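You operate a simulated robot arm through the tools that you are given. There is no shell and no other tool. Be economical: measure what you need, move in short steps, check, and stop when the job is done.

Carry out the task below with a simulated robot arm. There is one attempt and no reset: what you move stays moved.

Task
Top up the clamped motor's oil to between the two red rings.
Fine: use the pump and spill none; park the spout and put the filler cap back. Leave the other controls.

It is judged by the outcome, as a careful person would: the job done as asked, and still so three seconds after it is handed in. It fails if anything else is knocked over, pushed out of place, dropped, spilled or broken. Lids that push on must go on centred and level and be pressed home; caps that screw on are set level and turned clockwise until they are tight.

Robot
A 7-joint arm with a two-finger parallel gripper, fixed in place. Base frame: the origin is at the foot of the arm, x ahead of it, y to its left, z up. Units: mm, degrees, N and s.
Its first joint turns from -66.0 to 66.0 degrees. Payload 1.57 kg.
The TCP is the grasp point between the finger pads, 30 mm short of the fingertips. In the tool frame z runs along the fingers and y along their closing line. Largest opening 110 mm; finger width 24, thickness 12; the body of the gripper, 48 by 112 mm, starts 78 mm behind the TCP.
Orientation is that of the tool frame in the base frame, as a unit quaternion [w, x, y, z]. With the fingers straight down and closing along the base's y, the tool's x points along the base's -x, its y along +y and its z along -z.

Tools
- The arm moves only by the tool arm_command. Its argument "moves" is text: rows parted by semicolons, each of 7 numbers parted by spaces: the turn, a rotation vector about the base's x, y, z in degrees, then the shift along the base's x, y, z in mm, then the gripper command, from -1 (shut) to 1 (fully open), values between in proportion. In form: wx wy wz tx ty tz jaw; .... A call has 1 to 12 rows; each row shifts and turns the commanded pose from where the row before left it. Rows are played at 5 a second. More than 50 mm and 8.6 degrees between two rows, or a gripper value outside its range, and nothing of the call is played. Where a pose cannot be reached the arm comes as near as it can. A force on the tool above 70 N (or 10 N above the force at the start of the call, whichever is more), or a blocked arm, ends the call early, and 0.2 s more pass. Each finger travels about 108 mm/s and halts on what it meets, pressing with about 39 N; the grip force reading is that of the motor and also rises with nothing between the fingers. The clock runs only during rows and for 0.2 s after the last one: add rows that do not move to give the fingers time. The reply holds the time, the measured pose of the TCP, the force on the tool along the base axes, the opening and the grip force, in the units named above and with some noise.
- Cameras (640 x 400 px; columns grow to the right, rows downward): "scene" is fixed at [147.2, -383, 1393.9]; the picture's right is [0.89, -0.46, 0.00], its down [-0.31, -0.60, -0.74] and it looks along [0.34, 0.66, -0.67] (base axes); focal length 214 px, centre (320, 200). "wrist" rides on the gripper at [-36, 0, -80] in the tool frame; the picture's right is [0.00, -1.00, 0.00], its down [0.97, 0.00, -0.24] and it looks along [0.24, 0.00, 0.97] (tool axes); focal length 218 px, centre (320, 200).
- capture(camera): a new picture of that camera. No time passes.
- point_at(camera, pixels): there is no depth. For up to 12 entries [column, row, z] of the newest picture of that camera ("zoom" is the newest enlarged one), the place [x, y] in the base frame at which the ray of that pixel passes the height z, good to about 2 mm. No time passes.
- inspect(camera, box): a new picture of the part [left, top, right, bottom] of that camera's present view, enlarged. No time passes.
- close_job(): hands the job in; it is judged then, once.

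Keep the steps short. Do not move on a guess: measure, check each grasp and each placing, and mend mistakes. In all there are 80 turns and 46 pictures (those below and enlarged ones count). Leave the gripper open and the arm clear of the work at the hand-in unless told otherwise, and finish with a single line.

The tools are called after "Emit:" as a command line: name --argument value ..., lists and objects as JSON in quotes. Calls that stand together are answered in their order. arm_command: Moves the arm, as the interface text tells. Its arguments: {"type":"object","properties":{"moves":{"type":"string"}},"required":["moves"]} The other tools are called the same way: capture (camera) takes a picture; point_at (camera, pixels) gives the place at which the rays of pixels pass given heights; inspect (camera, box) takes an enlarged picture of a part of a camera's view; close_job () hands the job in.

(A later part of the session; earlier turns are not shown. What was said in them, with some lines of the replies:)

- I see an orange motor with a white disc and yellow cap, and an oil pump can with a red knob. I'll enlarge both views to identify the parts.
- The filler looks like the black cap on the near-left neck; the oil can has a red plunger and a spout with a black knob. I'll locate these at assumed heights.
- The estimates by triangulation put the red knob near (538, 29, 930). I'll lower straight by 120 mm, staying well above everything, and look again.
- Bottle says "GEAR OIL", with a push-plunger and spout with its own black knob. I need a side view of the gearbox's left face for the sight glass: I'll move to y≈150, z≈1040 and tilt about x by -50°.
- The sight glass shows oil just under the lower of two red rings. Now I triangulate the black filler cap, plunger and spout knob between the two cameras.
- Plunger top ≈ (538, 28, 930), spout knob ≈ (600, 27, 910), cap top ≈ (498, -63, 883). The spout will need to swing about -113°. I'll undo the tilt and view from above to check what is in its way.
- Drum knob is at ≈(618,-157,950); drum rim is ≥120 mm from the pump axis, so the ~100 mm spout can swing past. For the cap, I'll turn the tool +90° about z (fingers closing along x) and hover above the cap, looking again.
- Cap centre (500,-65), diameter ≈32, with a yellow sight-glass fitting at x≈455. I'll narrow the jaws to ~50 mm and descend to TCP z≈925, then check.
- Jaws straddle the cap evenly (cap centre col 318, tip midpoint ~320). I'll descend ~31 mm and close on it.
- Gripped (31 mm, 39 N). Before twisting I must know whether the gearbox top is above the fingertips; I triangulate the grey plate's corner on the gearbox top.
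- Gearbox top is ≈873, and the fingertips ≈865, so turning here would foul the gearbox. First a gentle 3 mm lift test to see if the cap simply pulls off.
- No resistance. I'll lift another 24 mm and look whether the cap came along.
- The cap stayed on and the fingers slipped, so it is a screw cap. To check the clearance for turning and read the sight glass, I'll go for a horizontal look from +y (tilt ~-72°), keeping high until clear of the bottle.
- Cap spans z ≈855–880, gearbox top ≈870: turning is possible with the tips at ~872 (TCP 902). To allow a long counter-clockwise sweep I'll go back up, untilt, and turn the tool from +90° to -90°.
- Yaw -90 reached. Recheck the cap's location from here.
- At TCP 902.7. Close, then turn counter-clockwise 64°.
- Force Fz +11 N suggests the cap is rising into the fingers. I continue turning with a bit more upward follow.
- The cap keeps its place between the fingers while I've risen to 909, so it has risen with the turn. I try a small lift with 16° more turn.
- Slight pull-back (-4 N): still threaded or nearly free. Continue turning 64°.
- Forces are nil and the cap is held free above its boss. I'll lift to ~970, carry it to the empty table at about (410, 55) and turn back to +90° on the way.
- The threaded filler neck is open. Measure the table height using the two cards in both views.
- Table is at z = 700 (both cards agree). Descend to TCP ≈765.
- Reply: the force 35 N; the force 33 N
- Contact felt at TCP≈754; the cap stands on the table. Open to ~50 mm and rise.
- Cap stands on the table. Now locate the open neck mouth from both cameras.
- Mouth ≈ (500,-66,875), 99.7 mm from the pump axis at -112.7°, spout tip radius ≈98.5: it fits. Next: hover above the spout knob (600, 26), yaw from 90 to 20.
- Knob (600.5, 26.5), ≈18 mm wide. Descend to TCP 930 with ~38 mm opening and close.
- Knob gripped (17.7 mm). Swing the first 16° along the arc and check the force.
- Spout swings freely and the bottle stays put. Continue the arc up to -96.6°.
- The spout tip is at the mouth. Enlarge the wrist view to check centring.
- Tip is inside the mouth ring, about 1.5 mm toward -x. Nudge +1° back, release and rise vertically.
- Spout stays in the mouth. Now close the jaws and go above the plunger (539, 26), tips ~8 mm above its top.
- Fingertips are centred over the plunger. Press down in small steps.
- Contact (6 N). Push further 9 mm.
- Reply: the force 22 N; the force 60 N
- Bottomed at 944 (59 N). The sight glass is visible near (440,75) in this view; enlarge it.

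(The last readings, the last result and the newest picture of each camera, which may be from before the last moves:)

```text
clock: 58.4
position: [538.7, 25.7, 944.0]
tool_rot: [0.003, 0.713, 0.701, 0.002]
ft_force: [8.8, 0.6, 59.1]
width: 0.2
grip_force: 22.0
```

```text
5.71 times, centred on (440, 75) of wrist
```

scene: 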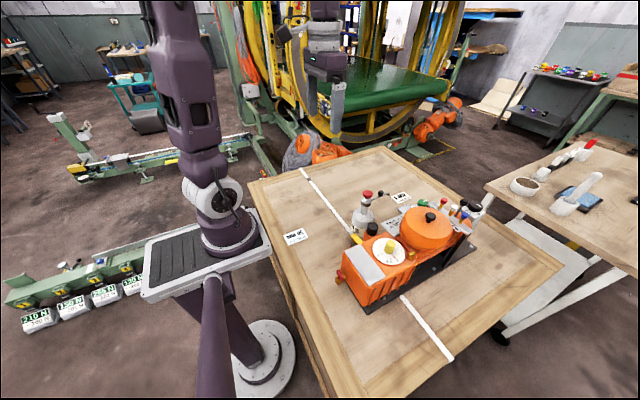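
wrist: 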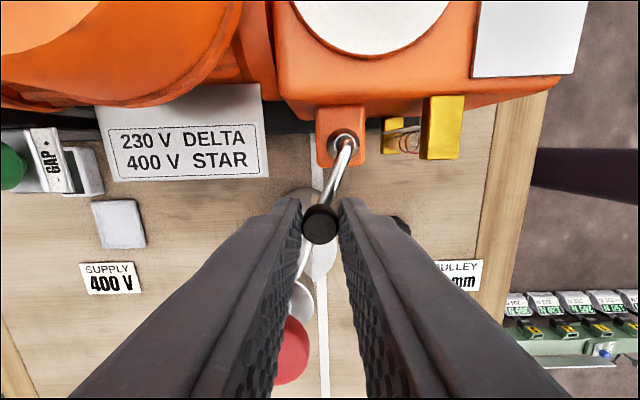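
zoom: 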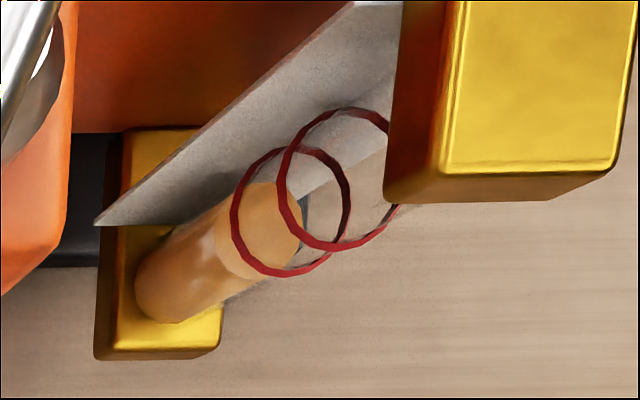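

Clear view: oil surface ≈8 mm below the lower ring, up ~5–6 mm. One more stroke: rise 18, wait, press 18.

Emit:
arm_command --moves "0 0 0 0 0 6 -1; 0 0 0 0 0 6 -1; 0 0 0 0 0 6 -1; 0 0 0 0 0 0 -1; 0 0 0 0 0 0 -1; 0 0 0 0 0 -5 -1; 0 0 0 0 0 -5 -1; 0 0 0 0 0 -4 -1; 0 0 0 0 0 -3.5 -1; 0 0 0 0 0 0 -1"

Emit:
inspect --camera "wrist" --box '[390, 40, 490, 110]'

```text
clock: 60.6
position: [536.7, 25.9, 942.8]
tool_rot: [0.001, 0.713, 0.701, 0.002]
ft_force: [-10.8, -5.3, 61.4]
width: 0.0
grip_force: 21.4
```

```text
5.71 times, centred on (440, 75) of wrist
```

zoom: 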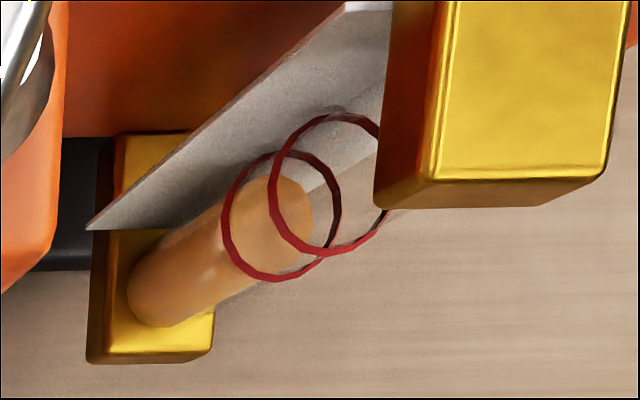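

Surface now just under the lower ring (≈2–3 mm). Another stroke, recentring x by +1.5.

Emit:
arm_command --moves "0 0 0 0 0 6 -1; 0 0 0 0 0 6 -1; 0 0 0 1 0 6.5 -1; 0 0 0 0 0 0 -1; 0 0 0 0 0 0 -1; 0 0 0 0 0 -5 -1; 0 0 0 0 0 -5 -1; 0 0 0 0 0 -4 -1; 0 0 0 0 0 -4 -1; 0 0 0 0 0 0 -1"

Emit:
inspect --camera "wrist" --box '[390, 40, 490, 110]'

```text
clock: 62.8
position: [538.9, 25.6, 944.9]
tool_rot: [0.002, 0.714, 0.701, 0.002]
ft_force: [-6.8, 1.2, 58.5]
width: 0.0
grip_force: 20.9
```

```text
5.71 times, centred on (440, 75) of wrist
```

zoom: 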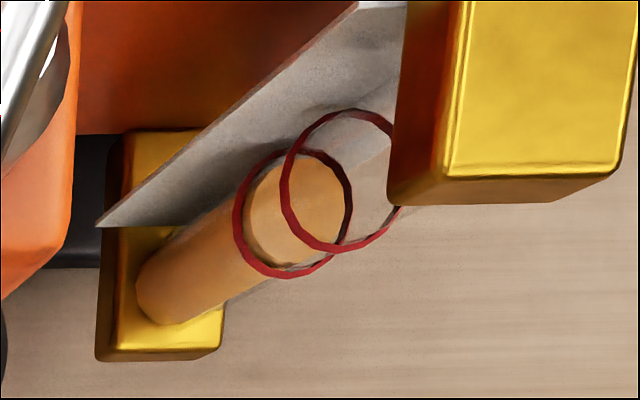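

Surface is just above the lower ring (~10–15 % of the gap); a further stroke adds ~45 % of the gap, landing mid-way. One more stroke.

Emit:
arm_command --moves "0 0 0 0 0 6 -1; 0 0 0 0 0 6 -1; 0 0 0 0 0 6 -1; 0 0 0 0 0 0 -1; 0 0 0 0 0 0 -1; 0 0 0 0 0 -5 -1; 0 0 0 0 0 -5 -1; 0 0 0 0 0 -4 -1; 0 0 0 0 0 -4 -1; 0 0 0 0 0 0 -1"

Emit:
inspect --camera "wrist" --box '[390, 40, 490, 110]'

```text
clock: 65.0
position: [538.5, 25.3, 945.9]
tool_rot: [0.002, 0.713, 0.701, 0.001]
ft_force: [-6.3, -1.7, 49.7]
width: 0.2
grip_force: 21.5
```

```text
5.71 times, centred on (440, 75) of wrist
```

zoom: 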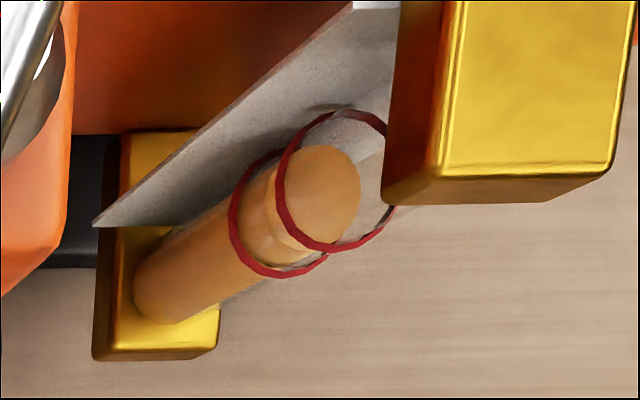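

Level is about 60 % of the way between rings. Release the plunger, rise, return above the spout knob at (516,-32) and open to 38 mm.

Emit:
arm_command --moves "0 0 0 0 0 10 -1; 0 0 0 0 0 20 -1; 0 0 0 0 0 40 -1; 0 0 0 -11 -29 0 -1; 0 0 0 -11.5 -28.5 0 -0.3; 0 0 0 0 0 0 -0.3; 0 0 0 0 0 0 -0.3; 0 0 0 0 0 0 -0.3"

Emit:
capture --camera "wrist"

```text
clock: 66.8
position: [518.8, -31.4, 1013.4]
tool_rot: [0.001, 0.713, 0.701, 0.0]
ft_force: [0.7, 0.1, 0.7]
width: 38.4
grip_force: 0.0
```

```text
5 pictures are left
```

wrist: 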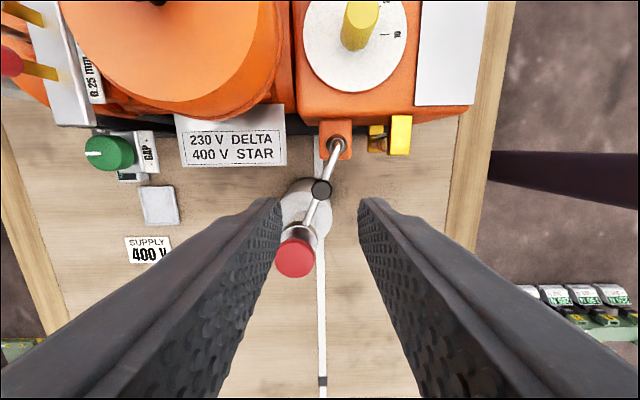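

Emit:
point_at --camera "wrist" --pixels '[[321, 188, 910], [295, 258, 930], [409, 226, 725]]'

```text
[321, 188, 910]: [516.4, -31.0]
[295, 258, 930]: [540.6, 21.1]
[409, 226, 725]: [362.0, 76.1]
```

Knob at (516.4,-31). Descend to TCP 929 and grip it.

Emit:
arm_command --moves "0 0 0 -1 0.3 -40 -0.3; 0 0 0 0 0 -30 -0.3; 0 0 0 0 0 -12 -0.3; 0 0 0 0 0 0 -0.5; 0 0 0 0 0 0 -0.75; 0 0 0 0 0 0 -0.75; 0 0 0 0 0 0 -0.75"

```text
clock: 68.4
position: [516.1, -30.8, 932.1]
tool_rot: [0.0, 0.714, 0.701, 0.0]
ft_force: [0.4, -1.4, -9.0]
width: 17.9
grip_force: 32.6
```

Gripped. Swing back along the same arc to the parked direction.

Emit:
arm_command --moves "0 0 7.15 7.3 -2.4 0 -0.75; 0 0 8.05 8.55 -1.6 0 -0.75; 0 0 8.05 8.7 -0.4 0 -0.75; 0 0 8.05 8.66 0.83 0 -0.75; 0 0 8.05 8.46 2.04 0 -0.75; 0 0 0 0 0 0 -0.75"

Emit:
arm_command --moves "0 0 8.05 8.1 3.2 0 -0.75; 0 0 8.05 7.57 4.3 0 -0.75; 0 0 8.05 6.88 5.32 0 -0.75; 0 0 8.05 6.08 6.23 0 -0.75; 0 0 0 0 0 0 -0.75"

Emit:
arm_command --moves "0 0 8.05 5.14 7.02 0 -0.75; 0 0 8.05 4.11 7.67 0 -0.75; 0 0 8.05 3 8.18 0 -0.75; 0 0 8.05 1.82 8.51 0 -0.75; 0 0 8.05 0.61 8.68 0 -0.75; 0 0 0 0 0 0 -0.75"

```text
clock: 69.8
position: [557.7, -33.2, 932.8]
tool_rot: [0.0, 0.436, 0.9, 0.0]
ft_force: [0.0, -6.9, -0.9]
width: 17.8
grip_force: 32.6
```

```text
clock: 71.0
position: [588.2, -14.1, 933.3]
tool_rot: [0.001, 0.169, 0.986, 0.001]
ft_force: [-0.7, 2.3, 24.8]
width: 17.8
grip_force: 32.6
```

```text
clock: 72.4
position: [602.0, 26.3, 930.7]
tool_rot: [-0.001, -0.182, 0.983, -0.001]
ft_force: [-7.6, -1.0, 20.0]
width: 17.7
grip_force: 33.1
```

Spout is back at its parked bearing (602, 26 vs 601, 25 before). Release and rise, then travel toward the cap with yaw back to ~90.

Emit:
arm_command --moves "0 0 0 0 0 0 -0.5; 0 0 0 0 0 0 -0.3; 0 0 0 0 0 35 -0.3; 0 0 0 0 0 42 -0.3; 0 0 8 -20 3 0 -0.3; 0 0 8 -24 3 0 -0.3; 0 0 8 -24 3 0 -0.3; 0 0 8 -24 3 0 -0.3; 0 0 8 -24 3 0 -0.3; 0 0 8 -24 3 0 -0.3; 0 0 8 -24 4 0 -0.2; 0 0 8 -24 4 0 -0.1"

Emit:
arm_command --moves "0 0 5.5 -1 0 0 -0.1; 0 0 0 0 0 0 -0.1"

Emit:
capture --camera "wrist"

```text
clock: 75.0
position: [411.7, 52.8, 1006.4]
tool_rot: [-0.001, -0.675, 0.738, -0.001]
ft_force: [-0.8, 0.5, -0.2]
width: 49.6
grip_force: 0.1
```

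```text
clock: 75.6
position: [411.3, 53.8, 1006.5]
tool_rot: [0.001, 0.709, -0.705, 0.0]
ft_force: [0.2, 1.1, -0.4]
width: 49.4
grip_force: 0.1
```

```text
4 pictures are left
```

wrist: 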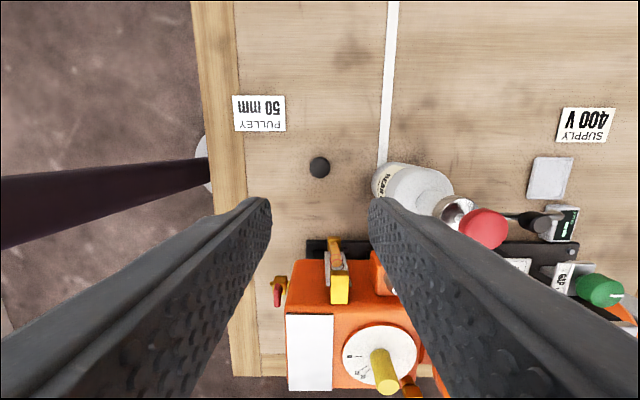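

Emit:
point_at --camera "wrist" --pixels '[[320, 168, 728], [320, 168, 725], [482, 227, 930], [540, 225, 910]]'

```text
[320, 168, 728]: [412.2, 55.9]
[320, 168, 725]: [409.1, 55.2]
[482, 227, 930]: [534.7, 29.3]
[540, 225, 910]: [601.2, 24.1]
```

Cap at ≈(411, 53); spout knob at (601, 24) as at the start. Descend to TCP ≈755 with 50 mm opening.

Emit:
arm_command --moves "0 0 0 0 -0.7 -45 -0.1; 0 0 0 0 0 -45 -0.1; 0 0 0 0 0 -45 -0.1; 0 0 0 0 0 -45 -0.1; 0 0 0 0 0 -45 -0.1; 0 0 0 0 0 -20 -0.1; 0 0 0 0 0 -8 -0.1; 0 0 0 0 0 0 -0.1"

```text
clock: 77.4
position: [412.5, 52.2, 754.6]
tool_rot: [0.0, 0.709, -0.705, 0.0]
ft_force: [-0.6, 0.2, 0.6]
width: 49.5
grip_force: 0.1
```

Emit:
arm_command --moves "0 0 0 -0.5 0 -3 -0.1; 0 0 0 0 0 0 -0.45; 0 0 0 0 0 0 -0.6; 0 0 0 0 0 0 -0.6; 0 0 0 0 0 0 -0.6; 0 0 0 0 0 10 -0.6; 0 0 0 0 0 45 -0.6; 0 0 0 0 0 45 -0.6; 0 0 0 0 0 45 -0.6; 0 0 0 0 0 45 -0.6; 0 0 0 0 0 28 -0.6; 0 0 0 0 0 0 -0.6"

```text
clock: 80.0
position: [410.1, 51.4, 970.9]
tool_rot: [0.0, 0.709, -0.705, 0.0]
ft_force: [0.2, 0.0, -0.4]
width: 31.3
grip_force: 38.4
```

Cap held (31.3 mm). Carry it back over the neck, (499.5,-66.5), turning to yaw ≈157 as when it came off.

Emit:
arm_command --moves "0 0 8.2 11.1 -14.7 0 -0.6; 0 0 8.2 11.1 -14.7 0 -0.6; 0 0 8.2 11.1 -14.7 0 -0.6; 0 0 8.2 11.1 -14.7 0 -0.6; 0 0 8.2 11.1 -14.7 0 -0.6; 0 0 8.2 11.1 -14.7 0 -0.6; 0 0 8.2 11.1 -14.7 0 -0.6; 0 0 8.2 11.1 -14.7 0 -0.6; 0 0 0 0 0 0 -0.6; 0 0 0 0 0 -25 -0.6; 0 0 0 0 0 -15 -0.6; 0 0 0 0 0 0 -0.6"

Emit:
inspect --camera "scene" --box '[340, 170, 420, 250]'

```text
clock: 82.6
position: [501.3, -66.1, 930.4]
tool_rot: [0.0, 0.978, -0.209, 0.0]
ft_force: [0.3, -0.8, -0.9]
width: 31.4
grip_force: 39.0
```

```text
5.00 times, centred on (380, 210) of scene
```

zoom: 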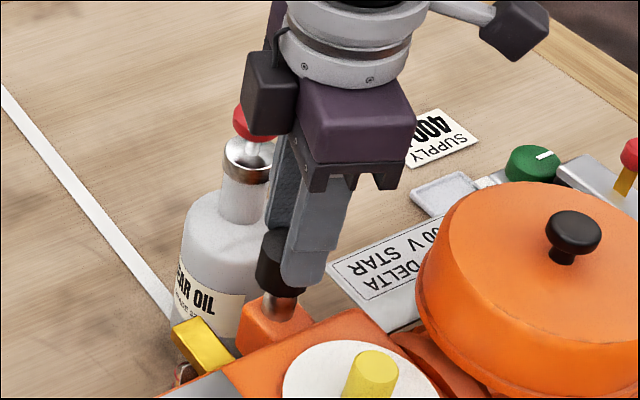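

Cap is level above the neck. Lower gently to the thread start (~TCP 912), watching force.

Emit:
arm_command --moves "0 0 0 -1 0 -6 -0.6; 0 0 0 0 0 -5 -0.6; 0 0 0 0 0 -3 -0.6; 0 0 0 0 0 -2 -0.6; 0 0 0 0 0 0 -0.6"

Emit:
arm_command --moves "0 0 0 0 0 -1.5 -0.6; 0 0 0 0 0 -1.5 -0.6; 0 0 0 0 0 0 -0.6"

```text
clock: 83.8
position: [500.8, -66.9, 914.7]
tool_rot: [0.0, 0.978, -0.21, -0.001]
ft_force: [3.7, -2.8, 0.4]
width: 31.1
grip_force: 39.6
```

```text
clock: 84.6
position: [500.0, -67.1, 911.9]
tool_rot: [0.0, 0.978, -0.21, 0.0]
ft_force: [6.9, -8.5, 1.5]
width: 31.3
grip_force: 38.7
```

Lateral forces show the cap is on the neck and wants a small +x/-y shift. Correct that and lower 2 mm.

Emit:
arm_command --moves "0 0 0 0.6 -0.8 0 -0.6; 0 0 0 0 0 -1 -0.6; 0 0 0 0 0 -1 -0.6; 0 0 0 0 0 0 -0.6"

```text
clock: 85.6
position: [500.8, -66.1, 908.2]
tool_rot: [0.0, 0.978, -0.21, 0.0]
ft_force: [10.1, -8.5, 2.9]
width: 31.2
grip_force: 39.1
```

Almost no axial resistance yet at 908. Begin turning clockwise 64° with slight downward follow.

Emit:
arm_command --moves "0 0 -8 0 0 -0.3 -0.6; 0 0 -8 0 0 -0.3 -0.6; 0 0 -8 0 0 -0.3 -0.6; 0 0 -8 0 0 -0.3 -0.6; 0 0 -8 0 0 -0.3 -0.6; 0 0 -8 0 0 -0.3 -0.6; 0 0 -8 0 0 -0.3 -0.6; 0 0 -8 0 0 -0.3 -0.6; 0 0 0 0 0 0 -0.6"

```text
clock: 87.6
position: [498.5, -67.9, 906.6]
tool_rot: [0.0, 0.717, -0.697, -0.001]
ft_force: [9.1, -16.9, 2.0]
width: 31.4
grip_force: 39.0
```

Emit:
arm_command --moves "0 0 0 0.6 -1 0 -0.6; 0 0 0 0 0 0 -0.6"

Emit:
arm_command --moves "0 0 -8 0 0 -0.3 -0.6; 0 0 -8 0 0 -0.3 -0.6; 0 0 -8 0 0 -0.3 -0.6; 0 0 -8 0 0 -0.3 -0.6; 0 0 -8 0 0 -0.3 -0.6; 0 0 -8 0 0 -0.3 -0.6; 0 0 -8 0 0 -0.3 -0.6; 0 0 -8 0 0 -0.3 -0.6; 0 0 0 0 0 0 -0.6"

```text
clock: 88.2
position: [499.9, -67.1, 904.4]
tool_rot: [0.0, 0.718, -0.696, -0.001]
ft_force: [-0.9, -7.0, 0.9]
width: 31.6
grip_force: 38.9
```

```text
clock: 90.2
position: [500.1, -67.7, 904.0]
tool_rot: [0.001, -0.24, 0.971, 0.0]
ft_force: [-3.3, -2.5, 0.5]
width: 31.3
grip_force: 39.3
```

Forces relaxed. Continue clockwise another 80°.

Emit:
arm_command --moves "0 0 -8 0 -0.3 -0.2 -0.6; 0 0 -8 0 0 -0.2 -0.6; 0 0 -8 0 0 -0.2 -0.6; 0 0 -8 0 0 -0.2 -0.6; 0 0 -8 0 0 -0.2 -0.6; 0 0 -8 0 0 -0.2 -0.6; 0 0 -8 0 0 -0.2 -0.6; 0 0 -8 0 0 -0.2 -0.6; 0 0 -8 0 0 -0.2 -0.6; 0 0 -8 0 0 -0.2 -0.6; 0 0 0 0 0 0 -0.6"

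```text
clock: 92.6
position: [499.7, -67.4, 902.6]
tool_rot: [0.0, 0.44, 0.898, 0.0]
ft_force: [-0.1, 0.0, -0.3]
width: 31.5
grip_force: 39.0
```

Emit:
arm_command --moves "0 0 -8 0 0 -0.2 -0.6; 0 0 -8 0 0 -0.2 -0.6; 0 0 -8 0 0 -0.2 -0.6; 0 0 -8 0 0 -0.2 -0.6; 0 0 -8 0 0 -0.2 -0.6; 0 0 -8 0 0 -0.2 -0.6; 0 0 -8 0 0 -0.2 -0.6; 0 0 0 0 0 0 -0.6"

```text
clock: 94.4
position: [501.4, -68.3, 902.0]
tool_rot: [0.002, 0.81, 0.587, 0.002]
ft_force: [3.3, -4.8, 18.7]
width: 31.2
grip_force: 39.1
```

Fz is now +19 N: the cap is bearing down. I'll regrip to make sure it's tight: open, rise, turn back +180°, come down again.

Emit:
arm_command --moves "0 0 0 0 0 0 -0.3; 0 0 0 0 0 0 -0.1; 0 0 0 0 0 20 -0.1; 0 0 8.2 0 0.5 20 -0.1; 0 0 8.2 0 0 0 -0.1; 0 0 8.2 0 0 0 -0.1; 0 0 8.2 0 0 0 -0.1; 0 0 8.2 0 0 0 -0.1; 0 0 8.2 0 0 0 -0.1; 0 0 8.2 0 0 0 -0.1; 0 0 8.2 0 0 0 -0.1; 0 0 8.2 0 0 0 -0.1"

Emit:
arm_command --moves "0 0 8.2 0 0 0 -0.1; 0 0 8.2 0 0 0 -0.1; 0 0 8.2 0 0 0 -0.1; 0 0 8.2 0 0 0 -0.1; 0 0 8.2 0 0 0 -0.1; 0 0 8.2 0 0 0 -0.1; 0 0 8.2 0 0 0 -0.1; 0 0 8.2 0 0 0 -0.1; 0 0 8.2 0 0 0 -0.1; 0 0 8.2 0 0 0 -0.1; 0 0 8.2 0 0 0 -0.1; 0 0 8.2 0 0 0 -0.1"

Emit:
inspect --camera "wrist" --box '[250, 130, 410, 250]'

```text
clock: 97.0
position: [500.1, -66.9, 941.3]
tool_rot: [0.0, 0.294, 0.956, 0.0]
ft_force: [0.1, -0.1, -0.3]
width: 49.5
grip_force: 0.0
```

```text
clock: 99.6
position: [501.1, -67.1, 941.5]
tool_rot: [0.0, -0.532, 0.847, 0.0]
ft_force: [-0.4, 0.6, 0.3]
width: 49.8
grip_force: 0.0
```

```text
3.33 times, centred on (330, 190) of wrist
```

zoom: 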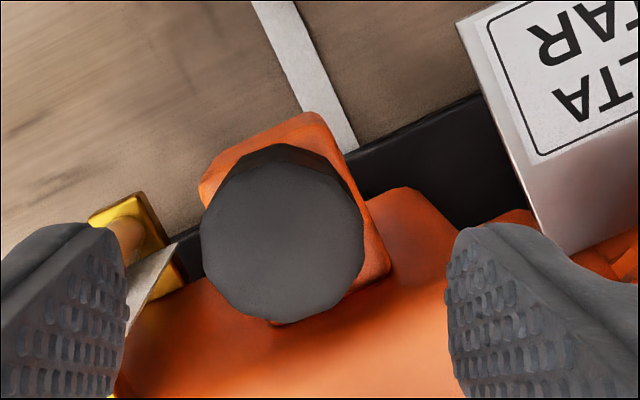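

Cap sits level and centred on the boss. Check its centre, then descend at yaw ≈80 and twist clockwise again.

Emit:
point_at --camera "zoom" --pixels '[[281, 232, 880], [281, 232, 876]]'

Emit:
arm_command --moves "0 0 8 0 0 0 -0.1; 0 0 8 0 0 -20 -0.1; 0 0 0 0 0 -19 -0.1; 0 0 0 0 0 0 -0.3; 0 0 0 0 0 0 -0.6; 0 0 0 0 0 0 -0.6; 0 0 0 0 0 0 -0.6; 0 0 -8 0 0 0 -0.6; 0 0 -8 0 0 0 -0.6; 0 0 -8 0 0 0 -0.6; 0 0 -8 0 0 0 -0.6; 0 0 0 0 0 0 -0.6"

```text
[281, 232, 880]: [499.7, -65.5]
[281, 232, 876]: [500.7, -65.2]
```

```text
clock: 102.2
position: [500.7, -67.2, 901.5]
tool_rot: [0.0, -0.407, 0.913, -0.001]
ft_force: [-0.5, -0.1, 0.0]
width: 30.9
grip_force: 38.6
```

Emit:
arm_command --moves "0 0 -8 0 0.8 0 -0.6; 0 0 -8 0 0 -0.1 -0.6; 0 0 -8 0 0 -0.1 -0.6; 0 0 -8 0 0 -0.1 -0.6; 0 0 -8 0 0 -0.1 -0.6; 0 0 -8 0 0 -0.1 -0.6; 0 0 -8 0 0 -0.1 -0.6; 0 0 -8 0 0 -0.1 -0.6; 0 0 -8 0 0 -0.1 -0.6; 0 0 -8 0 0 -0.1 -0.6; 0 0 0 0 0 0 -0.6"

Emit:
arm_command --moves "0 0 -8 0 0 0 -0.6; 0 0 -8 0 0 0 -0.6; 0 0 -8 0 0 0 -0.6; 0 0 -8 0 0 0 -0.6; 0 0 -8 0 0 0 -0.6; 0 0 -8 0 0 0 -0.6; 0 0 0 0 0 0 -0.6"

```text
clock: 104.6
position: [500.2, -68.1, 900.6]
tool_rot: [0.001, 0.277, 0.961, 0.001]
ft_force: [2.4, -7.7, 33.0]
width: 31.2
grip_force: 39.2
```

```text
clock: 106.2
position: [499.7, -68.1, 899.4]
tool_rot: [0.0, 0.644, 0.765, 0.0]
ft_force: [8.1, -19.7, -1.5]
width: 31.2
grip_force: 38.9
```

The turn total (≈425° cw vs 248° ccw for removal) with height back to the original means it is at its stop. Release, rise straight up, clear the area and compare with the original picture.

Emit:
arm_command --moves "0 0 0 0 0 0 -0.3; 0 0 0 0 0 0 -0.1; 0 0 0 0 0 0 -0.1; 0 0 0 0 0 25 -0.1; 0 0 0 0 0 40 -0.1; 0 0 0 0 0 45 0.3; 0 0 0 0 0 45 1; 0 0 0 -30 30 40 1; 0 0 0 -30 30 20 1; 0 0 0 -30 30 10 1; 0 0 0 0 30 0 1; 0 0 0 0 0 0 1"

Emit:
inspect --camera "scene" --box '[330, 180, 420, 260]'

```text
refused: row 8 steps farther than a row can; nothing moved
```

```text
5.00 times, centred on (375, 220) of scene
```

zoom: 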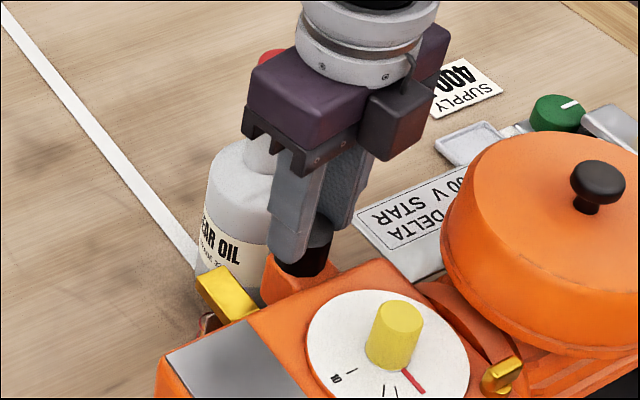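

One row was too long and nothing moved. Repeat with shorter rows, then take the last picture.

Emit:
arm_command --moves "0 0 0 0 0 0 -0.3; 0 0 0 0 0 0 -0.1; 0 0 0 0 0 0 -0.1; 0 0 0 0 0 25 -0.1; 0 0 0 0 0 40 -0.1; 0 0 0 0 0 45 0.3; 0 0 0 0 0 45 1; 0 0 0 -25 25 25 1; 0 0 0 -25 25 20 1; 0 0 0 -25 25 10 1; 0 0 0 -10 30 0 1; 0 0 0 0 0 0 1"

```text
clock: 108.8
position: [417.1, 39.9, 1110.1]
tool_rot: [0.0, 0.642, 0.767, 0.001]
ft_force: [0.8, 0.3, 0.2]
width: 110.1
grip_force: 0.0
```

Emit:
inspect --camera "scene" --box '[330, 180, 420, 260]'

```text
5.00 times, centred on (375, 220) of scene
```

zoom: 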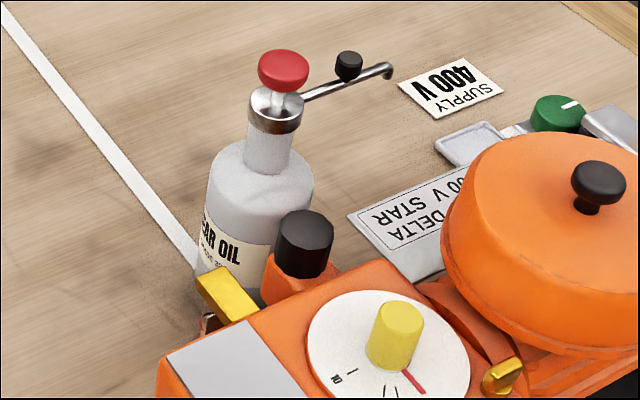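

The picture matches the original, but the falling axial force in the last twist leaves doubt about full tightness. I'll do one more tightening pass: return over the cap with yaw ≈+95.

Emit:
arm_command --moves "0 0 8 10 -12 0 -0.1; 0 0 8 10 -12 0 -0.1; 0 0 8 10 -12 0 -0.1; 0 0 8 10 -12 0 -0.1; 0 0 8 10 -12 0 -0.1; 0 0 8 10 -12 0 -0.1; 0 0 8 10 -12 0 -0.1; 0 0 8 10 -12 0 -0.1; 0 0 8 3 -9.5 0 -0.1; 0 0 8 0 0 -30 -0.1; 0 0 8 0 0 -30 -0.1; 0 0 8 0 0 -30 -0.1"

Emit:
arm_command --moves "0 0 8 0 0 -30 -0.1; 0 0 8 0 0 -30 -0.1; 0 0 8 0 0 0 -0.1; 0 0 8 0 0 0 -0.1; 0 0 8 0 0 0 -0.1; 0 0 8 0 0 0 -0.1; 0 0 8 0 0 0 -0.1; 0 0 8 0 0 0 -0.1; 0 0 8 0 0 0 -0.1; 0 0 0 0 0 0 -0.1"

```text
clock: 111.4
position: [498.7, -66.6, 1020.8]
tool_rot: [-0.001, -0.142, 0.99, 0.0]
ft_force: [0.7, -0.6, -0.6]
width: 49.5
grip_force: 0.0
```

```text
clock: 113.6
position: [499.2, -66.9, 960.3]
tool_rot: [0.0, -0.696, 0.718, 0.0]
ft_force: [-0.8, 1.0, -0.4]
width: 49.7
grip_force: 0.0
```

Aligned (499, -67), yaw ≈88. Descend to ≈901, grip, and turn clockwise.

Emit:
arm_command --moves "0 0 0 0.5 0.5 -30 -0.1; 0 0 0 0 0 -20 -0.1; 0 0 0 0 0 -9 -0.1; 0 0 0 0 0 0 -0.3; 0 0 0 0 0 0 -0.6; 0 0 0 0 0 0 -0.6; 0 0 0 0 0 0 -0.6"

Emit:
arm_command --moves "0 0 -8 0 0 0 -0.6; 0 0 -8 0 0 0 -0.6; 0 0 -8 0 0 0 -0.6; 0 0 -8 0 0 0 -0.6; 0 0 -8 0 0 0 -0.6; 0 0 -8 0 0 0 -0.6; 0 0 -8 0 0 0 -0.6; 0 0 -8 0 0 0 -0.6; 0 0 0 0 0 0 -0.6"

Emit:
arm_command --moves "0 0 -8 0 0 0 -0.6; 0 0 -8 0 0 0 -0.6; 0 0 -8 0 0 0 -0.6; 0 0 -8 0 0 0 -0.6; 0 0 -8 0 0 0 -0.6; 0 0 -8 0 0 0 -0.6; 0 0 -8 0 0 0 -0.6; 0 0 -8 0 0 0 -0.6; 0 0 -8 0 0 0 -0.6; 0 0 -8 0 0 0 -0.6; 0 0 0 0 0 0 -0.6"

```text
clock: 115.2
position: [500.2, -67.4, 900.8]
tool_rot: [0.0, -0.695, 0.719, 0.0]
ft_force: [0.3, 0.4, 0.5]
width: 31.2
grip_force: 38.8
```

```text
clock: 117.2
position: [499.3, -66.2, 900.7]
tool_rot: [0.0, -0.208, 0.978, 0.0]
ft_force: [1.0, -1.7, 1.4]
width: 30.7
grip_force: 39.5
```

```text
clock: 119.6
position: [500.0, -66.0, 902.4]
tool_rot: [0.0, 0.47, 0.883, 0.001]
ft_force: [-0.4, -0.1, -0.6]
width: 30.8
grip_force: 38.7
```

144° more with no axial change: the cap is at its stop and the fingers slip around it. Release, rise and clear the work with the gripper open.

Emit:
arm_command --moves "0 0 0 0 0 0 -0.3; 0 0 0 0 0 0 -0.1; 0 0 0 0 0 0 -0.1; 0 0 0 0 0 25 -0.1; 0 0 0 0 0 40 -0.1; 0 0 0 0 0 45 0.3; 0 0 0 0 0 45 1; 0 0 0 -25 25 25 1; 0 0 0 -25 25 20 1; 0 0 0 -25 25 10 1; 0 0 0 -10 30 0 1; 0 0 0 0 0 0 1"

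```text
clock: 122.2
position: [414.8, 37.6, 1112.0]
tool_rot: [0.0, 0.47, 0.883, 0.0]
ft_force: [-0.4, 0.5, 0.4]
width: 109.7
grip_force: 0.1
```

Arm is clear and the gripper open; oil level is between the rings, the spout parked and the cap on. I hand in.

Emit:
close_job

```text
The job is handed in.
```

The oil was topped up with four pump strokes to about 60% of the way between the red rings, the spout is parked, the filler cap is screwed back to its stop, I saw no spill, and I left the other controls alone.
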